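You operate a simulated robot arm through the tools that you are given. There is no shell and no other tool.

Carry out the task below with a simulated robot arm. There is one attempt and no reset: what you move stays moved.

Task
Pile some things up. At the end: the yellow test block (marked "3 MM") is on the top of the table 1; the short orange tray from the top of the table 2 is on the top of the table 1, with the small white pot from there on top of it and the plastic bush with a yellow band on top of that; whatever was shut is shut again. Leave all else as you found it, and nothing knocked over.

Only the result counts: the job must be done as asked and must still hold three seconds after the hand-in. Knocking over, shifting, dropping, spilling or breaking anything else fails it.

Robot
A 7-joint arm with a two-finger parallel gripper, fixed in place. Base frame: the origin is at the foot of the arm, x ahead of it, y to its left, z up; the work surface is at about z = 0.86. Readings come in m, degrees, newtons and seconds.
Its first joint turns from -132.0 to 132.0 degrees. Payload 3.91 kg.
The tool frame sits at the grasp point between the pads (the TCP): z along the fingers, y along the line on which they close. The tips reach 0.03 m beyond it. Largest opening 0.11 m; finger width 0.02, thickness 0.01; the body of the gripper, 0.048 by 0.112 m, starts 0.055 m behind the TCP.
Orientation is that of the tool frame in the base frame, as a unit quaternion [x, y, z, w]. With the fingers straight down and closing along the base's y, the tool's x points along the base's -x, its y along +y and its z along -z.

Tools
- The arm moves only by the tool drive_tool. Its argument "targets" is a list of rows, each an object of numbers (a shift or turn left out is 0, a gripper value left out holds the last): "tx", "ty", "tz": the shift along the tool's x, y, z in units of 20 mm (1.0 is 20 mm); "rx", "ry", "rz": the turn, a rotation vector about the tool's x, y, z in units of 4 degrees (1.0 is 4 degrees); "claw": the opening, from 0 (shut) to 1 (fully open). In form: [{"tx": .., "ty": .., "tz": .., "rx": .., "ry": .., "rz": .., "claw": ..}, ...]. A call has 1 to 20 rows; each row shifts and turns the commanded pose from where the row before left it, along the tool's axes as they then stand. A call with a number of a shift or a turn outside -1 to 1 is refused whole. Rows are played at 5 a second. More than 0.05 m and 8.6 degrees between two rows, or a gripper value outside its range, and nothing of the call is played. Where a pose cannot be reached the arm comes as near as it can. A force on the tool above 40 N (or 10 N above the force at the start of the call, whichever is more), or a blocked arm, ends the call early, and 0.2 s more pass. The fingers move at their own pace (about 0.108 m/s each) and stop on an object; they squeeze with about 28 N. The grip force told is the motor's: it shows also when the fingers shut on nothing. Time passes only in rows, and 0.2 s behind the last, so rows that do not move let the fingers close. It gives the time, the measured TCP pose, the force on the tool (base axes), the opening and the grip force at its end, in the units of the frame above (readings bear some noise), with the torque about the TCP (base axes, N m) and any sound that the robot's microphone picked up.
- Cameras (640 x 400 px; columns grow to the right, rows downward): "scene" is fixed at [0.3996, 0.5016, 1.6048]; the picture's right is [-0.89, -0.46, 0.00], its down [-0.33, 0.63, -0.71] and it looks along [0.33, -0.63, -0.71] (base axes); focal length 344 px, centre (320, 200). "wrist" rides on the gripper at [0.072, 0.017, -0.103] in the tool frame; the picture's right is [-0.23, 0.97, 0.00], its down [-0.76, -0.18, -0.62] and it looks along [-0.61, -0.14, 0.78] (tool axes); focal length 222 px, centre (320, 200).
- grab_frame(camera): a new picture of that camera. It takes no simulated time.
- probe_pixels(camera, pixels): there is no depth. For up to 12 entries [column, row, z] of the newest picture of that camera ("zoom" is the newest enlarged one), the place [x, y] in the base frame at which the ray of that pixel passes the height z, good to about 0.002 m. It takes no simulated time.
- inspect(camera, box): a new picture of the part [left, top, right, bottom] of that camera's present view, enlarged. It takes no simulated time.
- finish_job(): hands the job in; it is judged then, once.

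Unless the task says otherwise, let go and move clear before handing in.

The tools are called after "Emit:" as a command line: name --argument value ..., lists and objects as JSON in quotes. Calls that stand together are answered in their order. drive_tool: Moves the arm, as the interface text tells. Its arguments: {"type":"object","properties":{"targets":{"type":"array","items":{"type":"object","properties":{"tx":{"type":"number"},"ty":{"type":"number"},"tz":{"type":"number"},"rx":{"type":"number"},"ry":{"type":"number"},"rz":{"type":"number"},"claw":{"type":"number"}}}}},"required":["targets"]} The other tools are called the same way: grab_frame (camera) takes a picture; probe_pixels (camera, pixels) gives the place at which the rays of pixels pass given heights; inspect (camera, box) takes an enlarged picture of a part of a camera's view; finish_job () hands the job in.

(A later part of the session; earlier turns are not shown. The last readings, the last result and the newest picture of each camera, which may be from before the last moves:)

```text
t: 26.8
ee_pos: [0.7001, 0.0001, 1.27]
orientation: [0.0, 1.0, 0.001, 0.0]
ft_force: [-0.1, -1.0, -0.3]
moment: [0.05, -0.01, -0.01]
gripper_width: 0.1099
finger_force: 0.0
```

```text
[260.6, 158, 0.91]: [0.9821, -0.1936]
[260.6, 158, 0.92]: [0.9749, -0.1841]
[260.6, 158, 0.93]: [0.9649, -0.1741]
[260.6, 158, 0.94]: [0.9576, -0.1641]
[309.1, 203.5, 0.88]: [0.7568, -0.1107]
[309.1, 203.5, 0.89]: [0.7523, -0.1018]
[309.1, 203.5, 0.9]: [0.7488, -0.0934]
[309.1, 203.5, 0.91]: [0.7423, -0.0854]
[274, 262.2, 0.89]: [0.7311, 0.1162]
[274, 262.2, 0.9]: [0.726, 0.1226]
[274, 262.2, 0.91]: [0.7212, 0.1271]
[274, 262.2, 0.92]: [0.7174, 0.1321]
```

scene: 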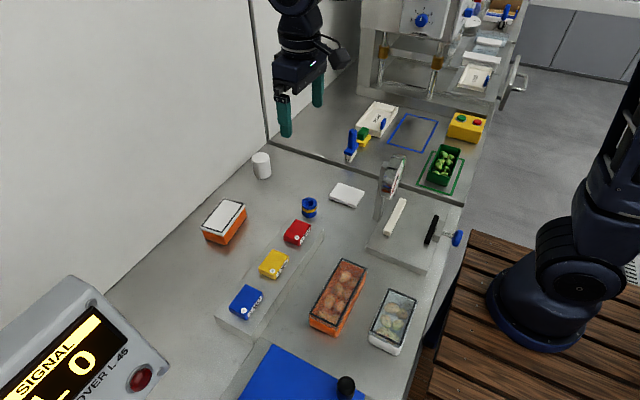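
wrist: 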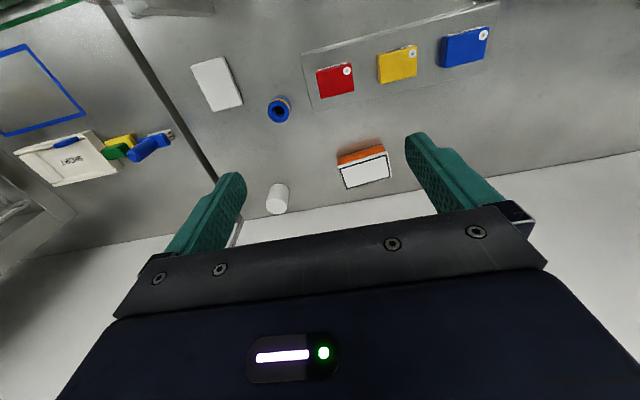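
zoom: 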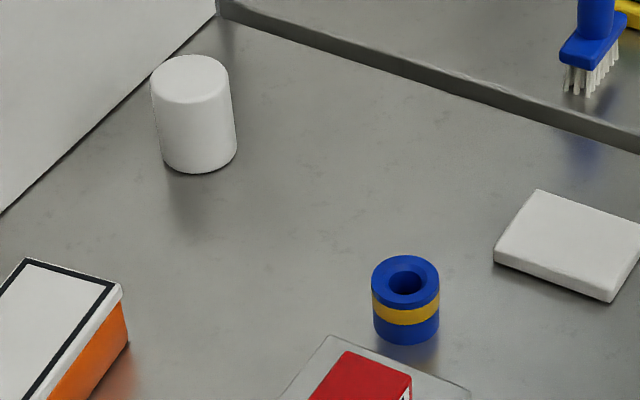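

Pot top is z≈0.923 at ≈(0.972,−0.180), bush top z≈0.892 at ≈(0.751,−0.101), yellow block top z≈0.925 at ≈(0.714,0.137). I'll get the block's corners and the rack outline next.

Emit:
probe_pixels --camera "wrist" --pixels '[[379.5, 55.9, 0.925], [416.6, 46.2, 0.925], [416.3, 75.7, 0.925], [380.2, 83.5, 0.925], [319, 67, 0.925], [353, 62, 0.925], [444, 37, 0.925], [302, 52, 0.9], [314, 109, 0.9], [484, 53, 0.9], [499, 2, 0.9], [485, 72, 0.86]]'

Emit:
inspect --camera "wrist" --box '[290, 0, 510, 120]'

```text
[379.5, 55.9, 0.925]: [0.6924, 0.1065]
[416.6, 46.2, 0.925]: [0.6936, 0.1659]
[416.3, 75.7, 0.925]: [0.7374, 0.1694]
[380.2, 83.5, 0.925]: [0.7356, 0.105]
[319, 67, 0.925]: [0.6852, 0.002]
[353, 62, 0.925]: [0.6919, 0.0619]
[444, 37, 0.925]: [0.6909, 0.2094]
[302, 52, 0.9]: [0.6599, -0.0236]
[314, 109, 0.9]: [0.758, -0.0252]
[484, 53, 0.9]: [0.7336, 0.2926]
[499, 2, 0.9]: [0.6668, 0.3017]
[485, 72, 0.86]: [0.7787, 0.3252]
```

```text
2.91 times, centred on (400, 60) of wrist
```

zoom: 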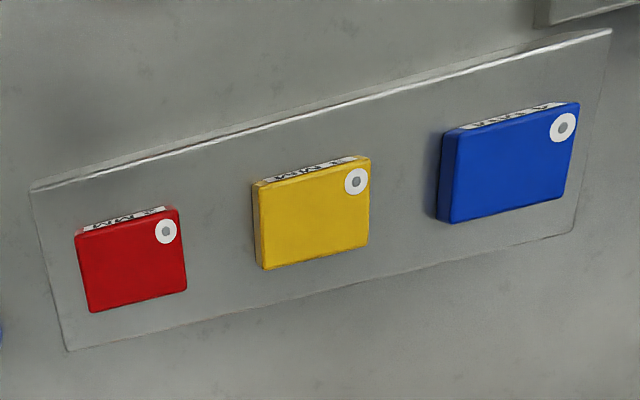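

The block is axis-aligned (x 0.693–0.736, y 0.105–0.168) on the rack at z≈0.90. I'll start with the tray: yaw 82° so the fingers close across its short side, then move over it for a check.

Emit:
drive_tool --targets '[{"rz": 1}, {"rz": 1}, {"rz": 1}, {"rz": 1}, {"rz": 1}, {"rz": 1}, {"rz": 1}, {"rz": 1}, {"rz": 1}, {"rz": 1}, {"rz": 1}, {"rz": 1}, {"rz": 1}, {"rz": 1}, {"rz": 1}, {"rz": 1}, {"rz": 1}, {"rz": 1}, {"rz": 1}, {"rz": 1}]'

Emit:
drive_tool --targets '[{"rz": 0.55}, {"tx": 0.12, "ty": 0.99, "tz": 0.9}, {"tx": 0.12, "ty": 0.99, "tz": 0.9}, {"tx": 0.12, "ty": 0.99, "tz": 0.9}, {"tx": 0.12, "ty": 0.99, "tz": 0.9}, {"tx": 0.12, "ty": 0.99, "tz": 0.9}, {"tx": 0.12, "ty": 0.99, "tz": 0.9}, {"tx": 0.12, "ty": 0.99, "tz": 0.9}, {"tx": 0.12, "ty": 0.99, "tz": 0.9}, {"tx": 0.12, "ty": 0.99, "tz": 0.9}, {"tx": 0.12, "ty": 0.99, "tz": 0.9}, {"tx": 0.12, "ty": 0.99, "tz": 0.9}, {"tx": 0.12, "ty": 0.99, "tz": 0.9}]'

Emit:
grab_frame --camera "wrist"

Emit:
grab_frame --camera "scene"

```text
t: 31.0
ee_pos: [0.7003, 0.0004, 1.2703]
orientation: [0.642, 0.767, 0.001, -0.001]
ft_force: [0.3, 0.1, 0.9]
moment: [0.01, -0.01, 0.0]
gripper_width: 0.1104
finger_force: 0.1
```

```text
t: 33.8
ee_pos: [0.9313, 0.0612, 1.0546]
orientation: [0.657, 0.754, 0.001, 0.001]
ft_force: [-0.3, 0.1, 1.0]
moment: [0.03, -0.04, 0.01]
gripper_width: 0.1101
finger_force: 0.2
```

```text
taken
```

wrist: 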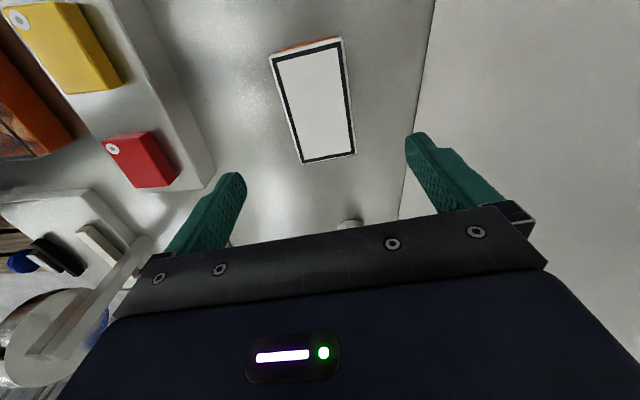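

```text
taken
```

scene: 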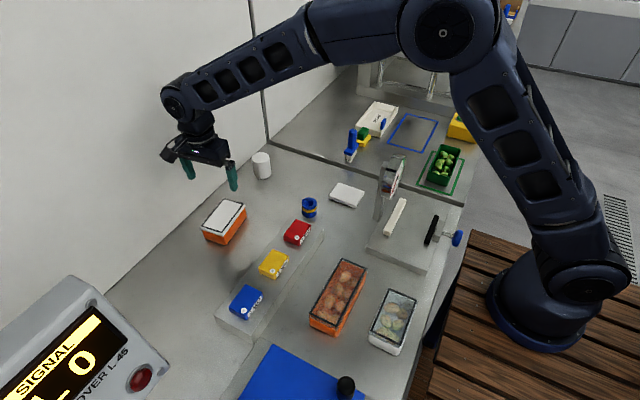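

The tray lid corners in the wrist view are about (270,55),(341,38),(356,154),(302,164). I'll enlarge and probe them at z≈0.903.

Emit:
probe_pixels --camera "wrist" --pixels '[[269.5, 56, 0.903], [341, 38, 0.903], [356, 154, 0.903], [301.5, 164, 0.903], [420, 0, 0.86], [410, 130, 0.86]]'

Emit:
inspect --camera "wrist" --box '[240, 20, 400, 180]'

```text
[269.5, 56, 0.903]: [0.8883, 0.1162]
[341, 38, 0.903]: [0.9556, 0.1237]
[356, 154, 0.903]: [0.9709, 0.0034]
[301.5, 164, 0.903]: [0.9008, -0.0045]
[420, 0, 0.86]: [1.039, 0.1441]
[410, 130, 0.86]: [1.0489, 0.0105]
```

```text
2.50 times, centred on (320, 100) of wrist
```

zoom: 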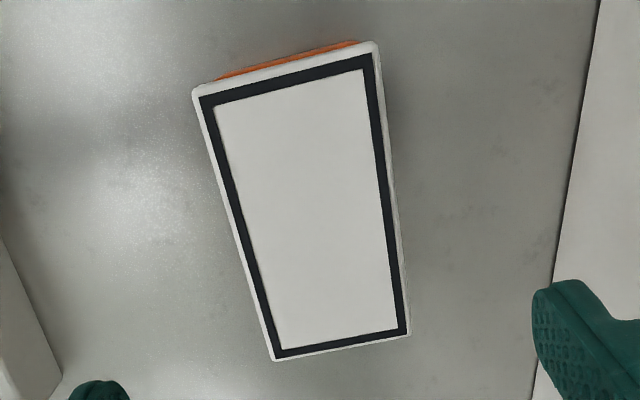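

The tray centre refines to (0.929,0.060) with the long axis 6.6° off y. I'll correct by a small shift and turn, then descend around it.

Emit:
drive_tool --targets '[{"tx": -0.06, "ty": -0.13, "rz": 0.3}, {"tz": 1}, {"tz": 1}, {"tz": 1}, {"tz": 1}, {"tz": 1}, {"tz": 1}, {"tz": 0.5}, {}]'

Emit:
grab_frame --camera "wrist"

Emit:
inspect --camera "scene" --box '[150, 100, 310, 260]'

```text
t: 35.8
ee_pos: [0.9297, 0.0594, 0.9244]
orientation: [0.665, 0.747, 0.001, 0.0]
ft_force: [0.1, -0.7, -0.3]
moment: [-0.02, -0.01, -0.03]
gripper_width: 0.1101
finger_force: 0.0
```

```text
taken
```

wrist: 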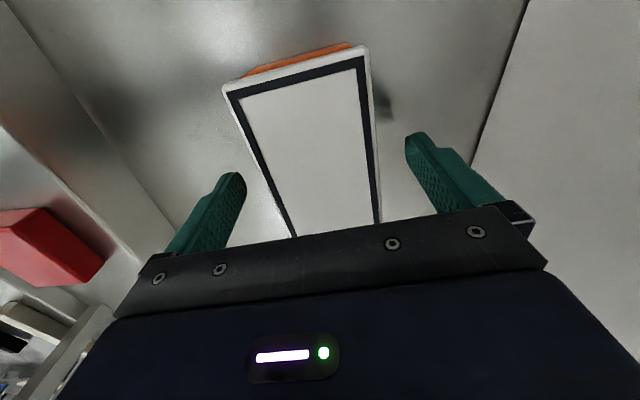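

```text
2.50 times, centred on (230, 180) of scene
```

zoom: 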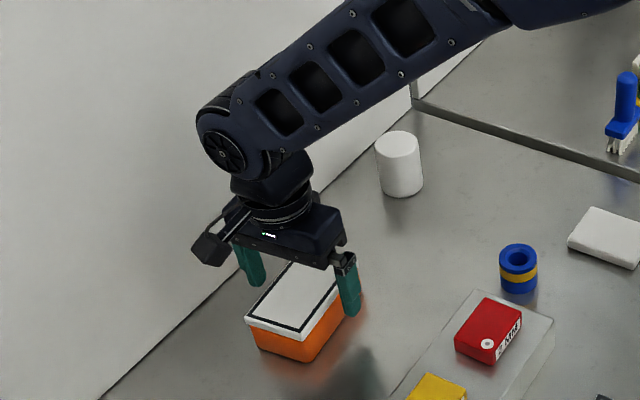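

The fingers straddle the tray with the lid centred between them. I'll go down the last 30 mm and close.

Emit:
drive_tool --targets '[{"tz": 0.75}, {"tz": 0.75}, {}]'

Emit:
drive_tool --targets '[{"claw": 0.7}, {"claw": 0.6}, {"claw": 0.5}, {"claw": 0.4}, {"claw": 0.3}, {"claw": 0.3}, {"claw": 0.3}]'

Emit:
inspect --camera "scene" --box '[150, 100, 310, 260]'

```text
t: 36.6
ee_pos: [0.93, 0.0608, 0.8931]
orientation: [0.664, 0.748, 0.001, 0.0]
ft_force: [-0.7, -1.2, -0.4]
moment: [0.02, 0.0, 0.01]
gripper_width: 0.1101
finger_force: 0.1
```

```text
t: 38.2
ee_pos: [0.9298, 0.0607, 0.8951]
orientation: [0.664, 0.747, 0.001, 0.0]
ft_force: [-0.4, -0.2, 0.9]
moment: [0.03, 0.03, 0.01]
gripper_width: 0.0719
finger_force: 27.6
```

```text
2.50 times, centred on (230, 180) of scene
```

zoom: 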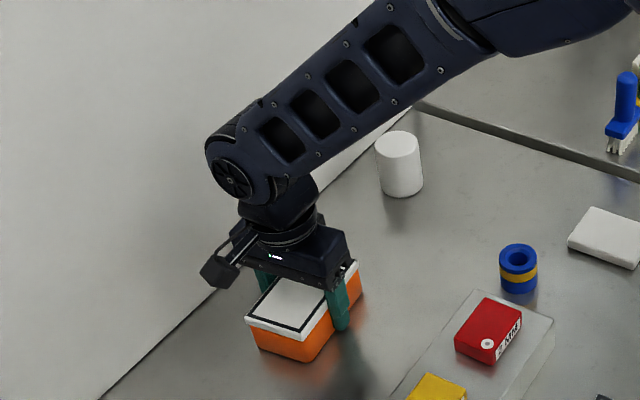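

The grip holds at width 0.0719 with 27.6 N. I'll lift slowly and check the load.

Emit:
drive_tool --targets '[{"tz": -0.5}, {"tz": -0.5}, {"tz": -0.7}, {"tz": -1}, {"tz": -1}, {"tz": -1}, {}]'

Emit:
grab_frame --camera "wrist"

Emit:
grab_frame --camera "scene"

```text
t: 39.8
ee_pos: [0.9294, 0.0598, 0.9886]
orientation: [0.664, 0.747, 0.002, 0.0]
ft_force: [-0.9, 0.5, -2.8]
moment: [-0.01, -0.04, -0.01]
gripper_width: 0.0721
finger_force: 27.7
```

```text
taken
```

wrist: 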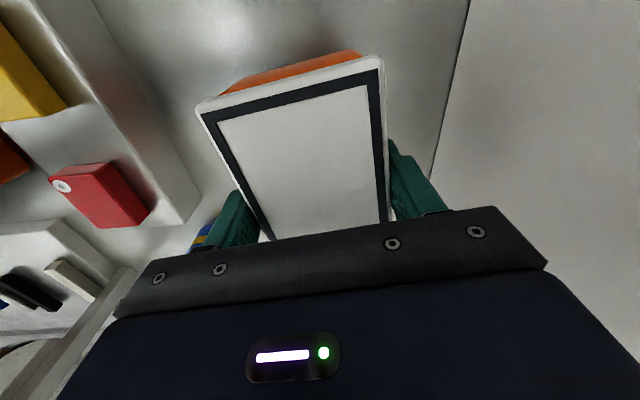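

```text
taken
```

scene: 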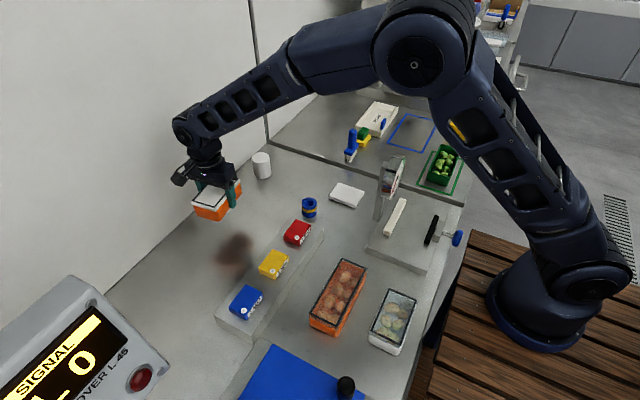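

The tray is held (about 0.3 kg) and level. I'll lift to z≈1.2 and carry it toward (0.635,−0.45) on table 1.

Emit:
drive_tool --targets '[{"tz": -1}, {"tz": -1}, {"tz": -1}, {"tz": -1}, {"tz": -1}, {"tz": -1}, {"tz": -1}, {"tz": -1}, {"tz": -1}, {"tz": -1}, {"tz": -0.6}]'

Emit:
drive_tool --targets '[{"tx": -0.5, "ty": -0.37}, {"tx": -0.985, "ty": -0.73}, {"tx": -0.985, "ty": -0.73}, {"tx": -0.985, "ty": -0.73}, {"tx": -0.985, "ty": -0.73}, {"tx": -0.985, "ty": -0.73}, {"tx": -0.985, "ty": -0.73}, {"tx": -0.985, "ty": -0.73}, {"tx": -0.985, "ty": -0.73}, {"tx": -0.985, "ty": -0.73}, {"tx": -0.985, "ty": -0.73}, {"tx": -0.985, "ty": -0.73}, {"tx": -0.985, "ty": -0.73}, {"tx": -0.985, "ty": -0.73}, {"tx": -0.985, "ty": -0.73}, {"tx": -0.985, "ty": -0.73}, {"tx": -0.985, "ty": -0.73}, {"tx": -0.985, "ty": -0.73}, {"tx": -0.985, "ty": -0.73}, {"tx": -0.985, "ty": -0.73}]'

Emit:
grab_frame --camera "scene"

Emit:
grab_frame --camera "wrist"

```text
t: 42.2
ee_pos: [0.9291, 0.0587, 1.2012]
orientation: [0.664, 0.748, 0.001, 0.0]
ft_force: [0.1, -0.3, -1.0]
moment: [0.02, 0.0, 0.0]
gripper_width: 0.0719
finger_force: 27.7
```

```text
t: 46.4
ee_pos: [0.6909, -0.3562, 1.1986]
orientation: [0.665, 0.747, 0.002, 0.0]
ft_force: [0.6, -0.3, -1.6]
moment: [-0.04, 0.01, -0.02]
gripper_width: 0.0717
finger_force: 27.7
```

```text
taken
```

scene: 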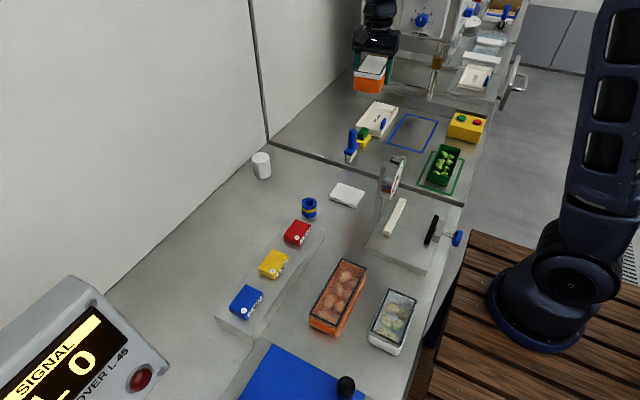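

```text
taken
```

wrist: 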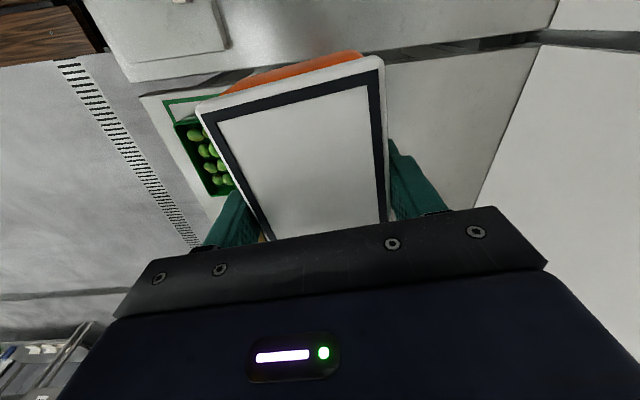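

The tray is at (0.69,−0.36,1.20), still level. I'll move the rest to (0.635,−0.45), square it up, and descend partway.

Emit:
drive_tool --targets '[{"tx": -0.87, "ty": -0.66}, {"tx": -0.87, "ty": -0.66}, {"tx": -0.87, "ty": -0.66}, {"tx": -0.87, "ty": -0.66}, {"tx": -0.87, "ty": -0.66}, {"rz": 0.825}, {"rz": 0.825}, {"tz": 1}, {"tz": 1}, {"tz": 1}, {"tz": 1}, {"tz": 1}, {"tz": 1}, {"tz": 1}, {"tz": 1}, {"tz": 1}, {"tz": 1}, {}]'

Emit:
grab_frame --camera "scene"

Emit:
grab_frame --camera "wrist"

```text
t: 50.2
ee_pos: [0.6375, -0.449, 0.9973]
orientation: [0.706, 0.708, 0.001, 0.0]
ft_force: [-0.7, -0.2, -1.5]
moment: [0.0, -0.01, 0.0]
gripper_width: 0.0717
finger_force: 28.2
```

```text
taken
```

scene: 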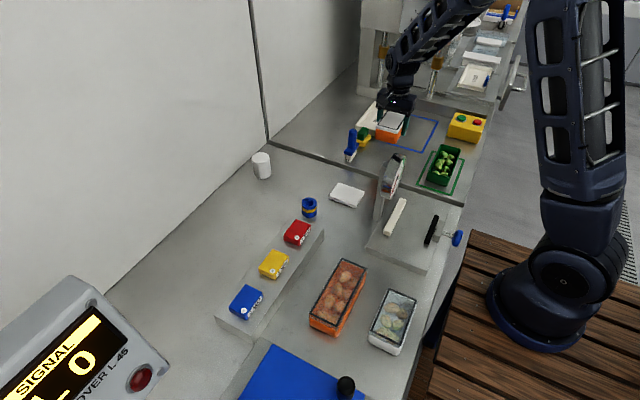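

```text
taken
```

wrist: 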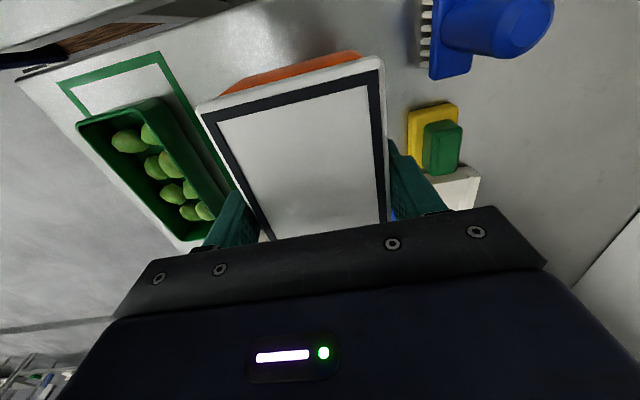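

The tray hovers between the sponge (410,130) and the green outline (165,55). I'll probe those edges before the final descent.

Emit:
probe_pixels --camera "wrist" --pixels '[[408, 115, 0.88], [408, 160, 0.86], [460, 110, 0.88], [421, 10, 0.86], [430, 75, 0.88], [165, 52, 0.86], [215, 150, 0.86], [166, 98, 0.9], [238, 215, 0.9], [380, 60, 0.904], [200, 105, 0.904], [300, 20, 0.86]]'

Emit:
inspect --camera "scene" --box '[330, 70, 490, 200]'

```text
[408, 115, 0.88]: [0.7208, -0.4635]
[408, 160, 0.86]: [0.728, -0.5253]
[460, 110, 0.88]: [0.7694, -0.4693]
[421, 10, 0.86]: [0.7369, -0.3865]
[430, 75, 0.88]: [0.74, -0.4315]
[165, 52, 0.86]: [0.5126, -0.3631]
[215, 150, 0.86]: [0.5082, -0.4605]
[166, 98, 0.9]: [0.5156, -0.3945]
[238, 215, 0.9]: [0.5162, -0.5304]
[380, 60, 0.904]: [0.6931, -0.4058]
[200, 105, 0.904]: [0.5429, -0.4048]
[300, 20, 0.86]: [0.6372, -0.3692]
```

```text
3.08 times, centred on (410, 135) of scene
```

zoom: 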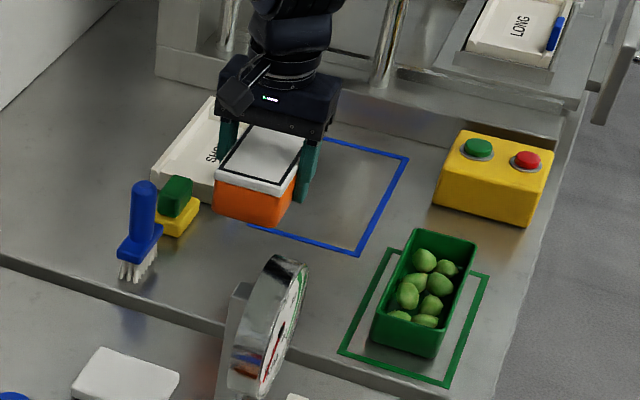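

There's clear room: sponge starts at x=0.72, green outline ends at x=0.513, and the tray spans x 0.60–0.67. I'll lower slowly to near contact.

Emit:
drive_tool --targets '[{"tz": 1}, {"tz": 1}, {"tz": 1}, {"tz": 1}, {"tz": 0.4}, {"tz": 0.2}, {"tz": 0.2}, {}]'

Emit:
inspect --camera "scene" --box '[330, 70, 490, 200]'

```text
t: 52.0
ee_pos: [0.6382, -0.449, 0.9023]
orientation: [0.706, 0.708, 0.001, 0.0]
ft_force: [-0.3, -0.1, -1.5]
moment: [-0.01, 0.0, 0.0]
gripper_width: 0.0718
finger_force: 27.8
```

```text
3.08 times, centred on (410, 135) of scene
```

zoom: 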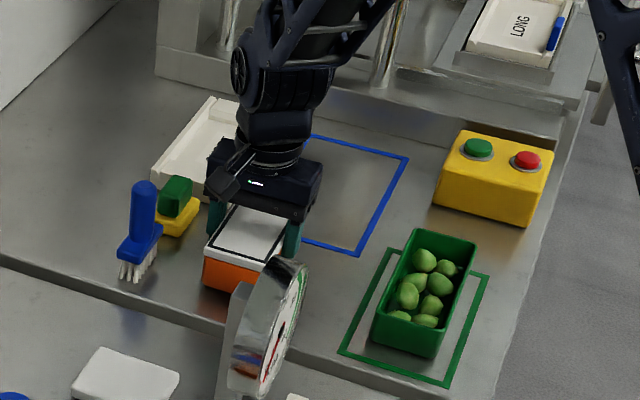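

No contact yet at z=0.902. I'll lower in 2 mm steps while watching the vertical force.

Emit:
drive_tool --targets '[{"tz": 0.1}, {"tz": 0.1}, {"tz": 0.1}, {}]'

Emit:
drive_tool --targets '[{"tz": 0.06}, {}]'

```text
t: 53.0
ee_pos: [0.6375, -0.4481, 0.8974]
orientation: [0.706, 0.708, 0.002, 0.0]
ft_force: [-0.1, -0.6, -2.0]
moment: [0.01, -0.01, -0.02]
gripper_width: 0.072
finger_force: 27.9
```

```text
t: 53.6
ee_pos: [0.6379, -0.4479, 0.8953]
orientation: [0.707, 0.708, 0.001, 0.0]
ft_force: [-0.5, 0.6, -2.2]
moment: [0.02, 0.02, 0.02]
gripper_width: 0.0719
finger_force: 28.5
```

Emit:
drive_tool --targets '[{"tz": 0.06}, {}]'

Emit:
drive_tool --targets '[{"tz": 0.05}, {}]'

```text
t: 54.2
ee_pos: [0.6365, -0.4489, 0.8945]
orientation: [0.706, 0.708, 0.001, 0.0]
ft_force: [-0.8, -0.3, -1.6]
moment: [-0.02, -0.03, 0.04]
gripper_width: 0.072
finger_force: 27.5
```

```text
t: 54.8
ee_pos: [0.6369, -0.4478, 0.8939]
orientation: [0.706, 0.708, 0.001, 0.0]
ft_force: [-3.1, 3.4, 17.2]
moment: [0.4, 0.59, 0.04]
gripper_width: 0.0719
finger_force: 28.1
```

Contact is felt (+17 N up), so the tray stands on table 1. I'll ease off slightly, open gently and rise straight up.

Emit:
drive_tool --targets '[{"tz": -0.03}, {"claw": 0.68}, {"claw": 0.72}, {"claw": 0.8}, {"claw": 0.9}, {}, {}]'

Emit:
drive_tool --targets '[{"tz": -0.4}, {"tz": -0.6}, {"tz": -1}, {"tz": -1}, {"tz": -1}, {"tz": -1}, {"tz": -1}, {}]'

Emit:
grab_frame --camera "wrist"

Emit:
inspect --camera "scene" --box '[330, 70, 490, 200]'

```text
t: 56.4
ee_pos: [0.6376, -0.4479, 0.8944]
orientation: [0.706, 0.708, 0.001, 0.0]
ft_force: [-0.5, 0.2, 0.2]
moment: [0.0, 0.0, 0.03]
gripper_width: 0.0988
finger_force: 0.0
```

```text
t: 58.2
ee_pos: [0.6352, -0.4486, 1.0124]
orientation: [0.706, 0.708, 0.001, 0.0]
ft_force: [0.2, 0.3, -0.1]
moment: [0.02, 0.01, 0.04]
gripper_width: 0.0988
finger_force: 0.0
```

```text
taken
```

wrist: 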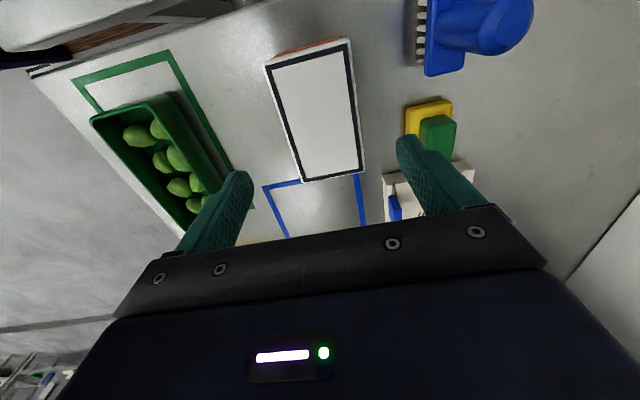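

```text
3.08 times, centred on (410, 135) of scene
```

zoom: 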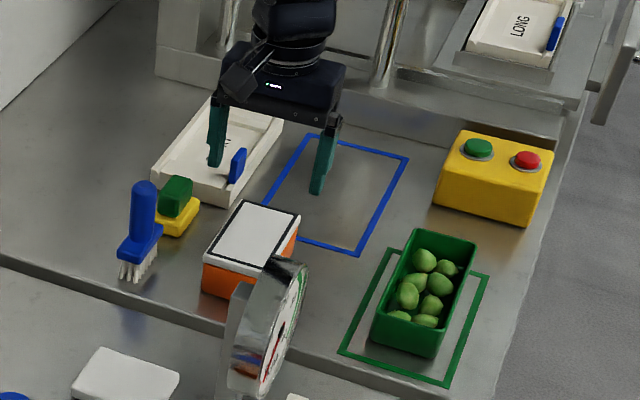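

The tray stands squarely on table 1, clear of everything. I'll measure its lid centre (corners (265,65),(349,39),(365,172),(302,182)).

Emit:
probe_pixels --camera "wrist" --pixels '[[264.5, 66, 0.903], [349, 39, 0.903], [365, 172, 0.903], [302, 182.5, 0.903]]'

Emit:
inspect --camera "wrist" --box '[240, 20, 400, 200]'

```text
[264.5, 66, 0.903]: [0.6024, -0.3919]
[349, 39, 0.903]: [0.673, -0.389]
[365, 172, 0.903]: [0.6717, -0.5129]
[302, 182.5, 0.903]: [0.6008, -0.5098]
```

```text
2.22 times, centred on (320, 110) of wrist
```

zoom: 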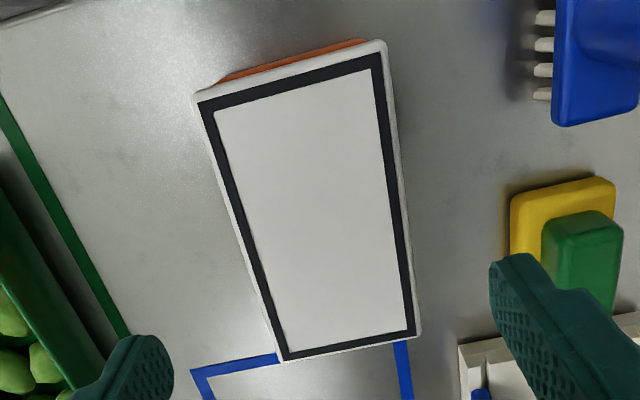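

Tray centre is (0.637,−0.451). Next is the yellow block: I'll rise, turn back to yaw 0 and travel to it.

Emit:
drive_tool --targets '[{"tz": -1}, {"tz": -1}, {"tz": -1}, {"tz": -1}, {"tz": -1}, {"tz": -1}, {"tz": -1}, {"tz": -1}, {"tz": -1}, {"rz": -1}, {"rz": -1}, {"rz": -1}, {"rz": -1}, {"rz": -1}, {"rz": -1}, {"rz": -1}, {"rz": -1}, {"rz": -1}, {"rz": -1}, {"rz": -1}]'

Emit:
drive_tool --targets '[{"rz": -1}, {"rz": -1}, {"rz": -1}, {"rz": -1}, {"rz": -1}, {"rz": -1}, {"rz": -1}, {"rz": -1}, {"rz": -1}, {"rz": -1}, {"rz": -1}, {"rz": -0.5}]'

Emit:
drive_tool --targets '[{"tx": -0.13, "ty": 0.98}, {"tx": -0.13, "ty": 0.98}, {"tx": -0.13, "ty": 0.98}, {"tx": -0.13, "ty": 0.98}, {"tx": -0.13, "ty": 0.98}, {"tx": -0.13, "ty": 0.98}, {"tx": -0.13, "ty": 0.98}, {"tx": -0.13, "ty": 0.98}, {"tx": -0.13, "ty": 0.98}, {"tx": -0.13, "ty": 0.98}, {"tx": -0.13, "ty": 0.98}, {"tx": -0.13, "ty": 0.98}, {"tx": -0.13, "ty": 0.98}, {"tx": -0.13, "ty": 0.98}, {"tx": -0.13, "ty": 0.98}, {"tx": -0.13, "ty": 0.98}, {"tx": -0.13, "ty": 0.98}, {"tx": -0.13, "ty": 0.98}, {"tx": -0.13, "ty": 0.98}, {"tx": -0.13, "ty": 0.98}]'

Emit:
drive_tool --targets '[{"tx": -0.13, "ty": 0.98}, {"tx": -0.13, "ty": 0.98}, {"tx": -0.13, "ty": 0.98}, {"tx": -0.13, "ty": 0.98}, {"tx": -0.13, "ty": 0.98}, {"tx": -0.13, "ty": 0.98}, {"tx": -0.13, "ty": 0.98}, {"tx": -0.13, "ty": 0.98}, {"tx": -0.13, "ty": 0.98}, {"tx": -0.13, "ty": 0.98}, {"tz": 1}, {"tz": 1}, {"tz": 1}, {}]'

Emit:
grab_frame --camera "wrist"

Emit:
grab_frame --camera "scene"

```text
t: 62.4
ee_pos: [0.6357, -0.4505, 1.1941]
orientation: [0.39, 0.921, 0.002, 0.001]
ft_force: [0.3, 0.6, 0.7]
moment: [0.0, 0.04, 0.03]
gripper_width: 0.0987
finger_force: 0.1
```

```text
t: 65.0
ee_pos: [0.6356, -0.4499, 1.1929]
orientation: [-0.002, 1.0, 0.0, 0.0]
ft_force: [-0.1, -1.1, 0.3]
moment: [0.01, 0.0, 0.02]
gripper_width: 0.0991
finger_force: 0.1
```

```text
t: 69.2
ee_pos: [0.6873, -0.0567, 1.1963]
orientation: [-0.001, 1.0, 0.001, 0.001]
ft_force: [-0.3, -0.6, 1.2]
moment: [-0.03, -0.01, 0.01]
gripper_width: 0.0991
finger_force: 0.1
```

```text
t: 72.2
ee_pos: [0.7131, 0.1397, 1.136]
orientation: [-0.001, 1.0, 0.0, 0.001]
ft_force: [0.3, 1.0, -0.7]
moment: [0.01, 0.0, 0.0]
gripper_width: 0.099
finger_force: 0.0
```

```text
taken
```

wrist: 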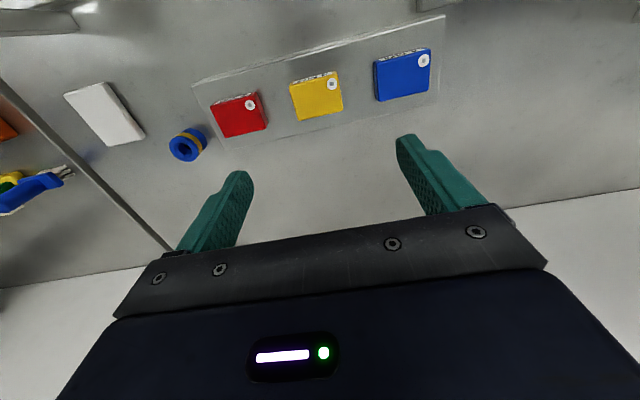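

```text
taken
```

scene: 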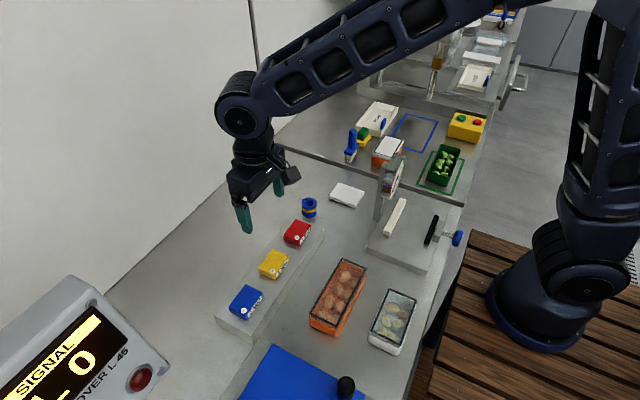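

The yellow block is at (316,95) in the wrist view, between red and blue. I'll enlarge and probe its corners and the rack surface.

Emit:
inspect --camera "wrist" --box '[190, 30, 450, 160]'

Emit:
inspect --camera "wrist" --box '[270, 55, 370, 130]'

Emit:
inspect --camera "scene" --box '[210, 210, 340, 330]'

```text
2.46 times, centred on (320, 95) of wrist
```

zoom: 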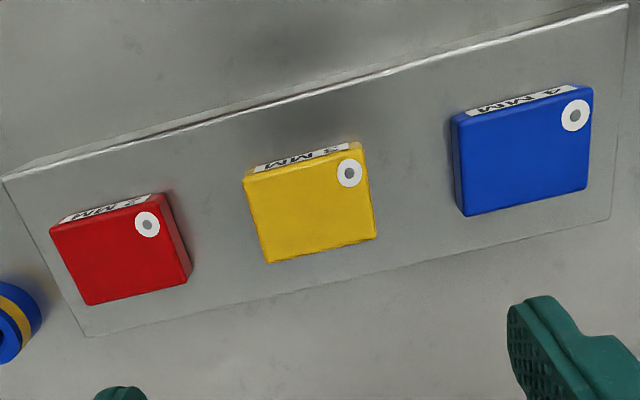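

```text
5.33 times, centred on (320, 92) of wrist
```

zoom: 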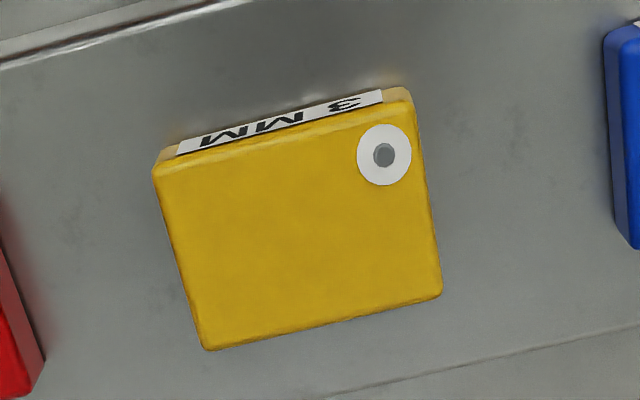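

```text
3.33 times, centred on (275, 270) of scene
```

zoom: 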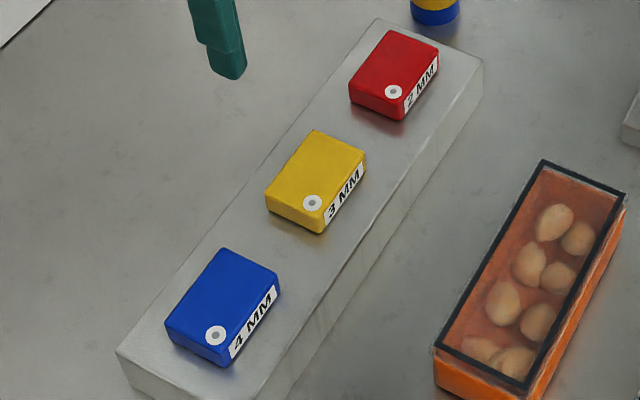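

I have block top corners in both views. I'll probe them at a few heights to pin down its height.

Emit:
grab_frame --camera "wrist"

Emit:
probe_pixels --camera "wrist" --pixels '[[288.5, 86.4, 0.91], [337.4, 74.7, 0.91], [342.9, 109.4, 0.91], [298.4, 120.1, 0.91], [288.5, 86.4, 0.92], [337.4, 74.7, 0.92], [342.9, 109.4, 0.92], [298.4, 120.1, 0.92], [288.5, 86.4, 0.93], [337.4, 74.7, 0.93], [342.9, 109.4, 0.93], [298.4, 120.1, 0.93]]'

Emit:
probe_pixels --camera "scene" --pixels '[[288.8, 255.9, 0.91], [275.6, 275.1, 0.91], [258.8, 267.9, 0.91], [272.9, 249, 0.91], [288.8, 255.9, 0.92], [275.6, 275.1, 0.92], [258.8, 267.9, 0.92], [272.9, 249, 0.92], [288.8, 255.9, 0.93], [275.6, 275.1, 0.93], [258.8, 267.9, 0.93], [272.9, 249, 0.93]]'

```text
taken
```

wrist: 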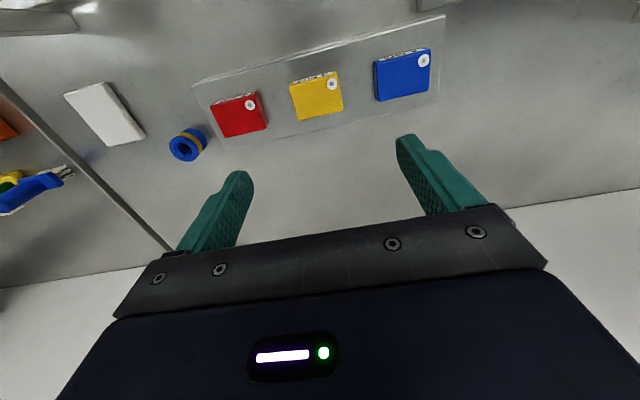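

```text
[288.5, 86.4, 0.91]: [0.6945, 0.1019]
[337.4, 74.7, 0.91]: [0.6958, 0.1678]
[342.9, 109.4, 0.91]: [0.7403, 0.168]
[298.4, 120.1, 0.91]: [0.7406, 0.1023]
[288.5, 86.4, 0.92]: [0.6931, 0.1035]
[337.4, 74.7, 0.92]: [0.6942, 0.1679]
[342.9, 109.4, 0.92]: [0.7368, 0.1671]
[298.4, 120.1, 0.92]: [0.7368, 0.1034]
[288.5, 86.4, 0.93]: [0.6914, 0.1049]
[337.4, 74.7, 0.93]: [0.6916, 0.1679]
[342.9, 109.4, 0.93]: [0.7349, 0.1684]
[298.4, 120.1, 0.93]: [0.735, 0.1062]
```

```text
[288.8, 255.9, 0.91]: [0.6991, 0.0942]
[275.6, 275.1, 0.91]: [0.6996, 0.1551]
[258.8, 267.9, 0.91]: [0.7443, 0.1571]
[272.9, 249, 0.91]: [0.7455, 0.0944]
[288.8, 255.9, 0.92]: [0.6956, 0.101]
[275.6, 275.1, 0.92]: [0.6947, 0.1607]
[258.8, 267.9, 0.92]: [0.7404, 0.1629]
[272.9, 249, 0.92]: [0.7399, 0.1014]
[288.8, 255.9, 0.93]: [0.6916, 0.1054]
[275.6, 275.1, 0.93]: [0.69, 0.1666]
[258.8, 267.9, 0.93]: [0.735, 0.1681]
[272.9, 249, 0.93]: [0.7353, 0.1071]
```

The block top is at z≈0.929, centre (0.7135,0.1365), size 0.044×0.063. I'll pin down the rack's top height via its corners too.

Emit:
probe_pixels --camera "wrist" --pixels '[[191.1, 86.1, 0.9], [225.3, 150.7, 0.9], [437.9, 102.3, 0.9], [191.1, 86.1, 0.91], [225.3, 150.7, 0.91], [437.9, 102.3, 0.91]]'

Emit:
probe_pixels --camera "scene" --pixels '[[324, 228, 0.9], [292.4, 215.3, 0.9], [214, 315, 0.9], [324, 228, 0.91], [292.4, 215.3, 0.91], [214, 315, 0.91]]'

```text
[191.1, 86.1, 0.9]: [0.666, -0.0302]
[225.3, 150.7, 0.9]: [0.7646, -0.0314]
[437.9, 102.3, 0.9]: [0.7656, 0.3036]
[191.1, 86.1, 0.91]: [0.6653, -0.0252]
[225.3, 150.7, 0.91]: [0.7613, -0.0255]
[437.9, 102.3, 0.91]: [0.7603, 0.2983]
```

```text
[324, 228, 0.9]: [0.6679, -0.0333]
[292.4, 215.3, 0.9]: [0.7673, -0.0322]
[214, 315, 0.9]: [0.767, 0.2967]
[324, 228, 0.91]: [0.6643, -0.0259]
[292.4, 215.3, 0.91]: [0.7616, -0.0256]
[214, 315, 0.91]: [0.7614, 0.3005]
```

The rack top is at z≈0.909, so the block is 20 mm thick. I'll narrow the opening to 0.09, centre over the block and come down to just above it.

Emit:
drive_tool --targets '[{"ty": -0.16, "tx": -0.02, "claw": 0.82}, {"tz": 1}, {"tz": 1}, {"tz": 1}, {"tz": 1}, {"tz": 1}, {"tz": 1}, {"tz": 1}, {"tz": 1}, {}]'

Emit:
grab_frame --camera "wrist"

Emit:
inspect --camera "scene" --box '[190, 170, 350, 330]'

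```text
t: 74.4
ee_pos: [0.715, 0.1368, 0.976]
orientation: [0.0, 1.0, 0.0, 0.001]
ft_force: [0.0, -0.8, 0.0]
moment: [-0.01, 0.0, -0.03]
gripper_width: 0.0902
finger_force: 0.0
```

```text
taken
```

wrist: 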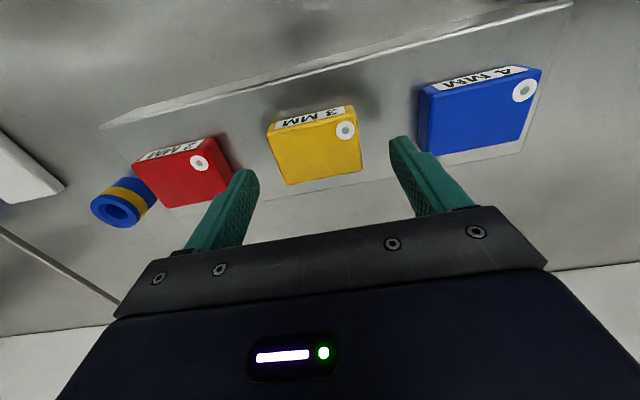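

```text
2.50 times, centred on (270, 250) of scene
```

zoom: 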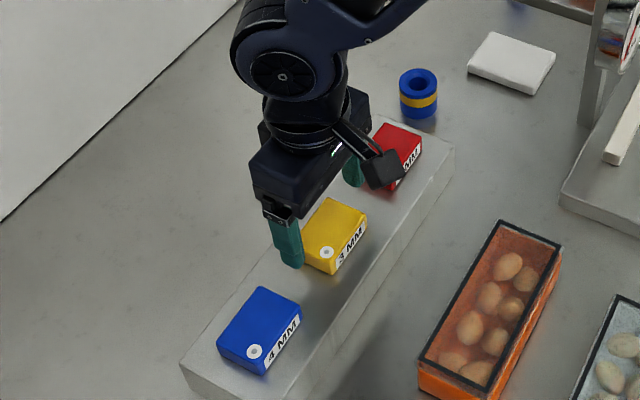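

The block sits between the fingers, with gaps to red and blue. I'll go down to z≈0.943 and close gently.

Emit:
drive_tool --targets '[{"tz": 0.8}, {"tz": 0.6}, {"tz": 0.25}, {}]'

Emit:
drive_tool --targets '[{"claw": 0.7}, {"claw": 0.6}, {"claw": 0.5}, {"claw": 0.4}, {"claw": 0.3}, {}, {}]'

Emit:
grab_frame --camera "wrist"

```text
t: 75.4
ee_pos: [0.7143, 0.1371, 0.9422]
orientation: [-0.001, 1.0, 0.001, 0.001]
ft_force: [0.2, 0.7, 0.4]
moment: [0.02, 0.0, -0.01]
gripper_width: 0.0902
finger_force: 0.0
```

```text
t: 77.0
ee_pos: [0.7143, 0.1368, 0.9425]
orientation: [-0.001, 1.0, 0.001, 0.001]
ft_force: [0.0, 0.7, 1.0]
moment: [0.02, -0.02, -0.04]
gripper_width: 0.063
finger_force: 28.0
```

```text
taken
```

wrist: 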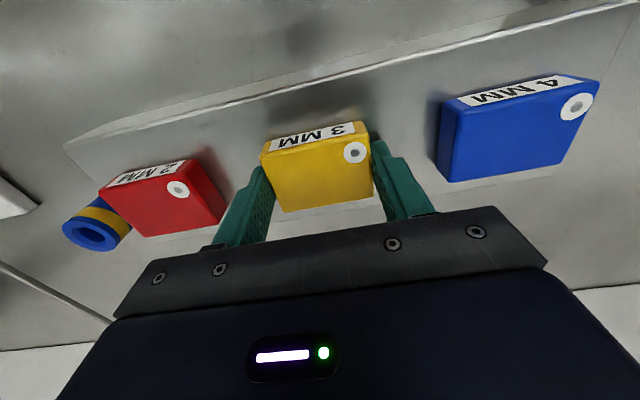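

The yellow block is gripped at 0.063 with 28 N. I'll lift it and carry it high toward (0.556,−0.45).

Emit:
drive_tool --targets '[{"tz": -0.4}, {"tz": -0.6}, {"tz": -1}, {"tz": -1}, {"tz": -1}, {"tz": -1}, {"tz": -1}, {"tz": -1}, {"tz": -1}, {"tz": -1}, {"tz": -1}, {"tz": -1}, {"tz": -1}, {"tz": -1}]'

Emit:
drive_tool --targets '[{"tx": 0.263, "ty": -0.978}, {"tx": 0.263, "ty": -0.978}, {"tx": 0.263, "ty": -0.978}, {"tx": 0.263, "ty": -0.978}, {"tx": 0.263, "ty": -0.978}, {"tx": 0.263, "ty": -0.978}, {"tx": 0.263, "ty": -0.978}, {"tx": 0.263, "ty": -0.978}, {"tx": 0.263, "ty": -0.978}, {"tx": 0.263, "ty": -0.978}, {"tx": 0.263, "ty": -0.978}, {"tx": 0.263, "ty": -0.978}, {"tx": 0.263, "ty": -0.978}, {"tx": 0.263, "ty": -0.978}, {"tx": 0.263, "ty": -0.978}, {"tx": 0.263, "ty": -0.978}, {"tx": 0.263, "ty": -0.978}, {"tx": 0.263, "ty": -0.978}, {"tx": 0.263, "ty": -0.978}, {"tx": 0.263, "ty": -0.978}]'

Emit:
drive_tool --targets '[{"tx": 0.263, "ty": -0.978}, {"tx": 0.263, "ty": -0.978}, {"tx": 0.263, "ty": -0.978}, {"tx": 0.263, "ty": -0.978}, {"tx": 0.263, "ty": -0.978}, {"tx": 0.263, "ty": -0.978}, {"tx": 0.263, "ty": -0.978}, {"tx": 0.263, "ty": -0.978}, {"tx": 0.263, "ty": -0.978}, {"tx": 0.263, "ty": -0.978}, {}]'

Emit:
grab_frame --camera "wrist"

Emit:
grab_frame --camera "scene"

```text
t: 80.0
ee_pos: [0.7142, 0.1363, 1.2031]
orientation: [0.0, 1.0, 0.001, 0.0]
ft_force: [-0.2, 0.4, -0.9]
moment: [-0.02, 0.01, 0.0]
gripper_width: 0.0633
finger_force: 28.2
```

```text
t: 84.2
ee_pos: [0.6079, -0.2565, 1.2021]
orientation: [0.0, 1.0, 0.001, 0.001]
ft_force: [0.3, 1.1, -0.9]
moment: [-0.02, 0.0, 0.0]
gripper_width: 0.0629
finger_force: 27.8
```

```text
t: 86.6
ee_pos: [0.5552, -0.4515, 1.202]
orientation: [-0.001, 1.0, 0.001, 0.0]
ft_force: [-0.7, 0.0, -1.0]
moment: [0.0, 0.03, -0.02]
gripper_width: 0.063
finger_force: 27.6
```

```text
taken
```

wrist: 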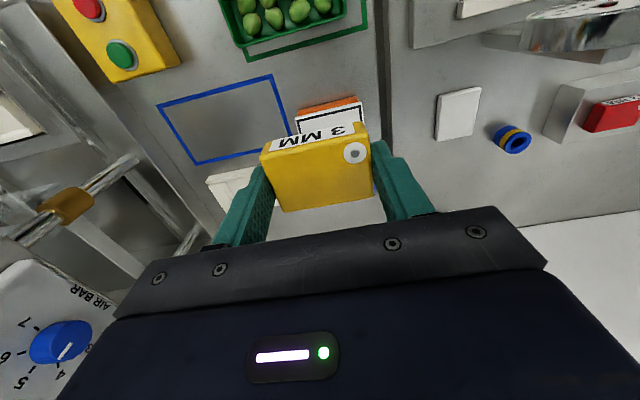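

```text
taken
```

scene: 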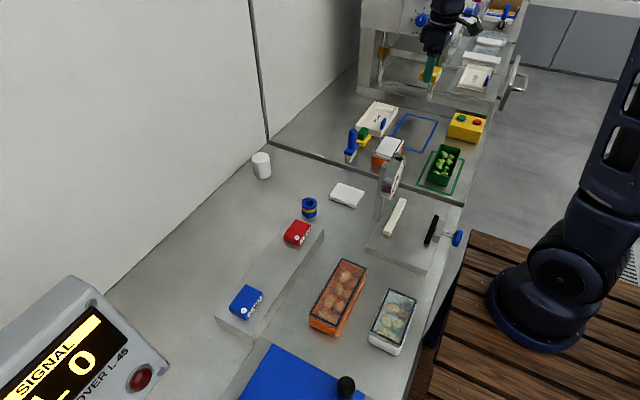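

The block is over (0.555,−0.4515). I'll descend to z≈0.96 and check clearances to the orange and green trays.

Emit:
drive_tool --targets '[{"tz": 1}, {"tz": 1}, {"tz": 1}, {"tz": 1}, {"tz": 1}, {"tz": 1}, {"tz": 1}, {"tz": 1}, {"tz": 1}, {"tz": 1}, {"tz": 1}, {"tz": 1}, {}]'

Emit:
grab_frame --camera "wrist"

Emit:
inspect --camera "scene" --box '[330, 70, 490, 200]'

```text
t: 89.4
ee_pos: [0.5556, -0.4511, 0.9608]
orientation: [0.0, 1.0, 0.0, 0.002]
ft_force: [0.0, -0.4, -0.6]
moment: [0.03, -0.01, -0.02]
gripper_width: 0.0631
finger_force: 28.2
```

```text
taken
```

wrist: 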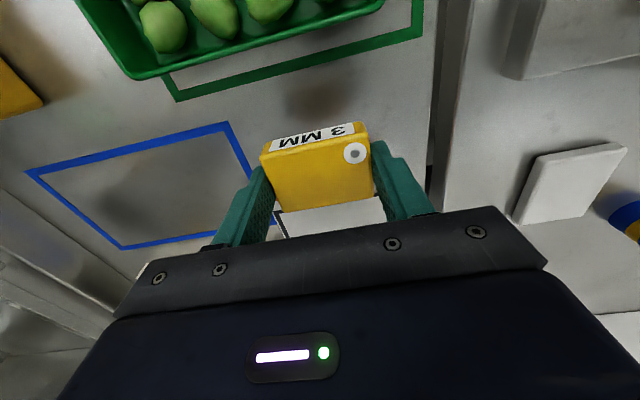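

```text
3.08 times, centred on (410, 135) of scene
```

zoom: 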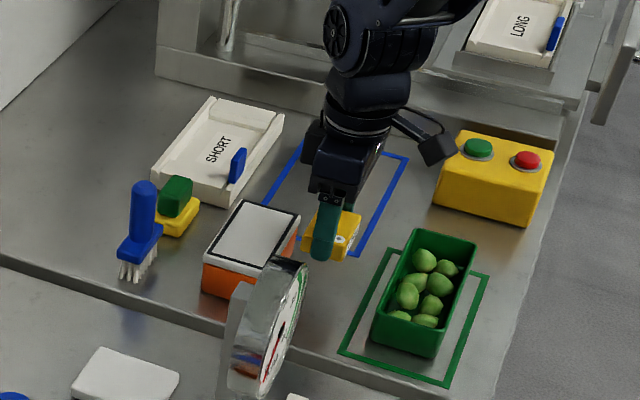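

Clearances look fine: the block hangs between the orange tray and the green outline. I'll lower it slowly to contact.

Emit:
drive_tool --targets '[{"tz": 1}, {"tz": 1}, {"tz": 0.7}, {"tz": 0.2}, {"tz": 0.15}, {}]'

Emit:
drive_tool --targets '[{"tz": 0.08}, {}]'

Emit:
drive_tool --targets '[{"tz": 0.06}, {}]'

```text
t: 90.8
ee_pos: [0.5569, -0.4509, 0.9012]
orientation: [-0.001, 1.0, 0.001, 0.002]
ft_force: [-0.1, -0.3, -1.1]
moment: [-0.03, 0.01, -0.02]
gripper_width: 0.0629
finger_force: 28.0
```

```text
t: 91.4
ee_pos: [0.5559, -0.4522, 0.8991]
orientation: [-0.001, 1.0, 0.0, 0.001]
ft_force: [-0.4, -0.2, -1.2]
moment: [0.0, 0.04, 0.03]
gripper_width: 0.0631
finger_force: 28.1
```

```text
t: 92.0
ee_pos: [0.5562, -0.4515, 0.8953]
orientation: [-0.001, 1.0, 0.001, 0.001]
ft_force: [-0.6, -0.5, -1.3]
moment: [-0.04, 0.03, -0.03]
gripper_width: 0.0632
finger_force: 28.2
```

Emit:
drive_tool --targets '[{"tz": 0.05}, {}]'

Emit:
drive_tool --targets '[{"tz": 0.05}, {}]'

Emit:
drive_tool --targets '[{"tz": 0.04}, {}]'

```text
t: 92.6
ee_pos: [0.5557, -0.4522, 0.8959]
orientation: [0.0, 1.0, 0.0, 0.002]
ft_force: [-0.5, 0.2, 0.0]
moment: [-0.02, -0.02, -0.01]
gripper_width: 0.063
finger_force: 28.0
```

```text
t: 93.2
ee_pos: [0.557, -0.4515, 0.8954]
orientation: [-0.001, 1.0, 0.001, 0.001]
ft_force: [0.0, -0.4, -0.6]
moment: [0.01, -0.01, -0.02]
gripper_width: 0.0631
finger_force: 27.6
```

```text
t: 93.8
ee_pos: [0.5553, -0.452, 0.8937]
orientation: [0.0, 1.0, 0.001, 0.0]
ft_force: [0.3, 0.0, -1.2]
moment: [0.01, 0.02, -0.01]
gripper_width: 0.0631
finger_force: 27.5
```

No contact yet at z≈0.894. I'll keep lowering by under 1 mm per step.

Emit:
drive_tool --targets '[{"tz": 0.04}, {}]'

Emit:
drive_tool --targets '[{"tz": 0.04}, {}]'

Emit:
inspect --camera "scene" --box '[380, 100, 460, 170]'

```text
t: 94.4
ee_pos: [0.5548, -0.4524, 0.8925]
orientation: [-0.001, 1.0, 0.002, 0.001]
ft_force: [0.1, 0.5, -0.4]
moment: [0.01, 0.02, -0.03]
gripper_width: 0.063
finger_force: 27.2
```

```text
t: 95.0
ee_pos: [0.556, -0.4528, 0.8934]
orientation: [-0.001, 1.0, 0.001, 0.002]
ft_force: [-1.0, 0.4, 0.0]
moment: [-0.05, 0.0, 0.01]
gripper_width: 0.0629
finger_force: 27.8
```

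```text
5.71 times, centred on (420, 135) of scene
```

zoom: 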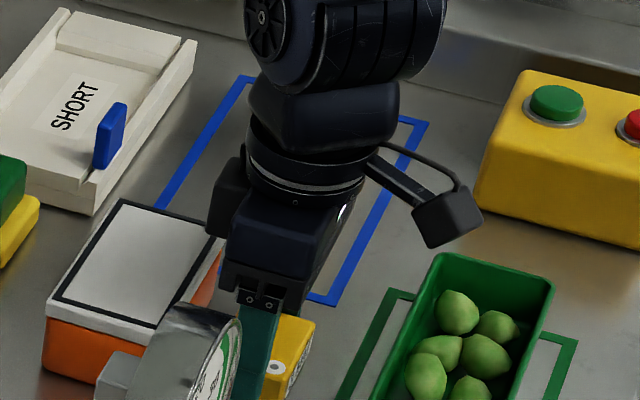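

The pose readings are noisy by ~1 mm; still no contact force. Continuing in small steps.

Emit:
drive_tool --targets '[{"tz": 0.05}, {}]'

Emit:
drive_tool --targets '[{"tz": 0.05}, {}]'

```text
t: 95.6
ee_pos: [0.5571, -0.4511, 0.8922]
orientation: [-0.001, 1.0, 0.001, 0.001]
ft_force: [-1.5, 0.2, 13.6]
moment: [-0.18, 0.13, 0.01]
gripper_width: 0.0628
finger_force: 27.9
```

```text
t: 96.2
ee_pos: [0.5552, -0.4526, 0.8915]
orientation: [-0.001, 1.0, 0.001, 0.001]
ft_force: [0.0, -1.8, 20.7]
moment: [-0.06, 0.0, -0.01]
gripper_width: 0.0631
finger_force: 27.9
```

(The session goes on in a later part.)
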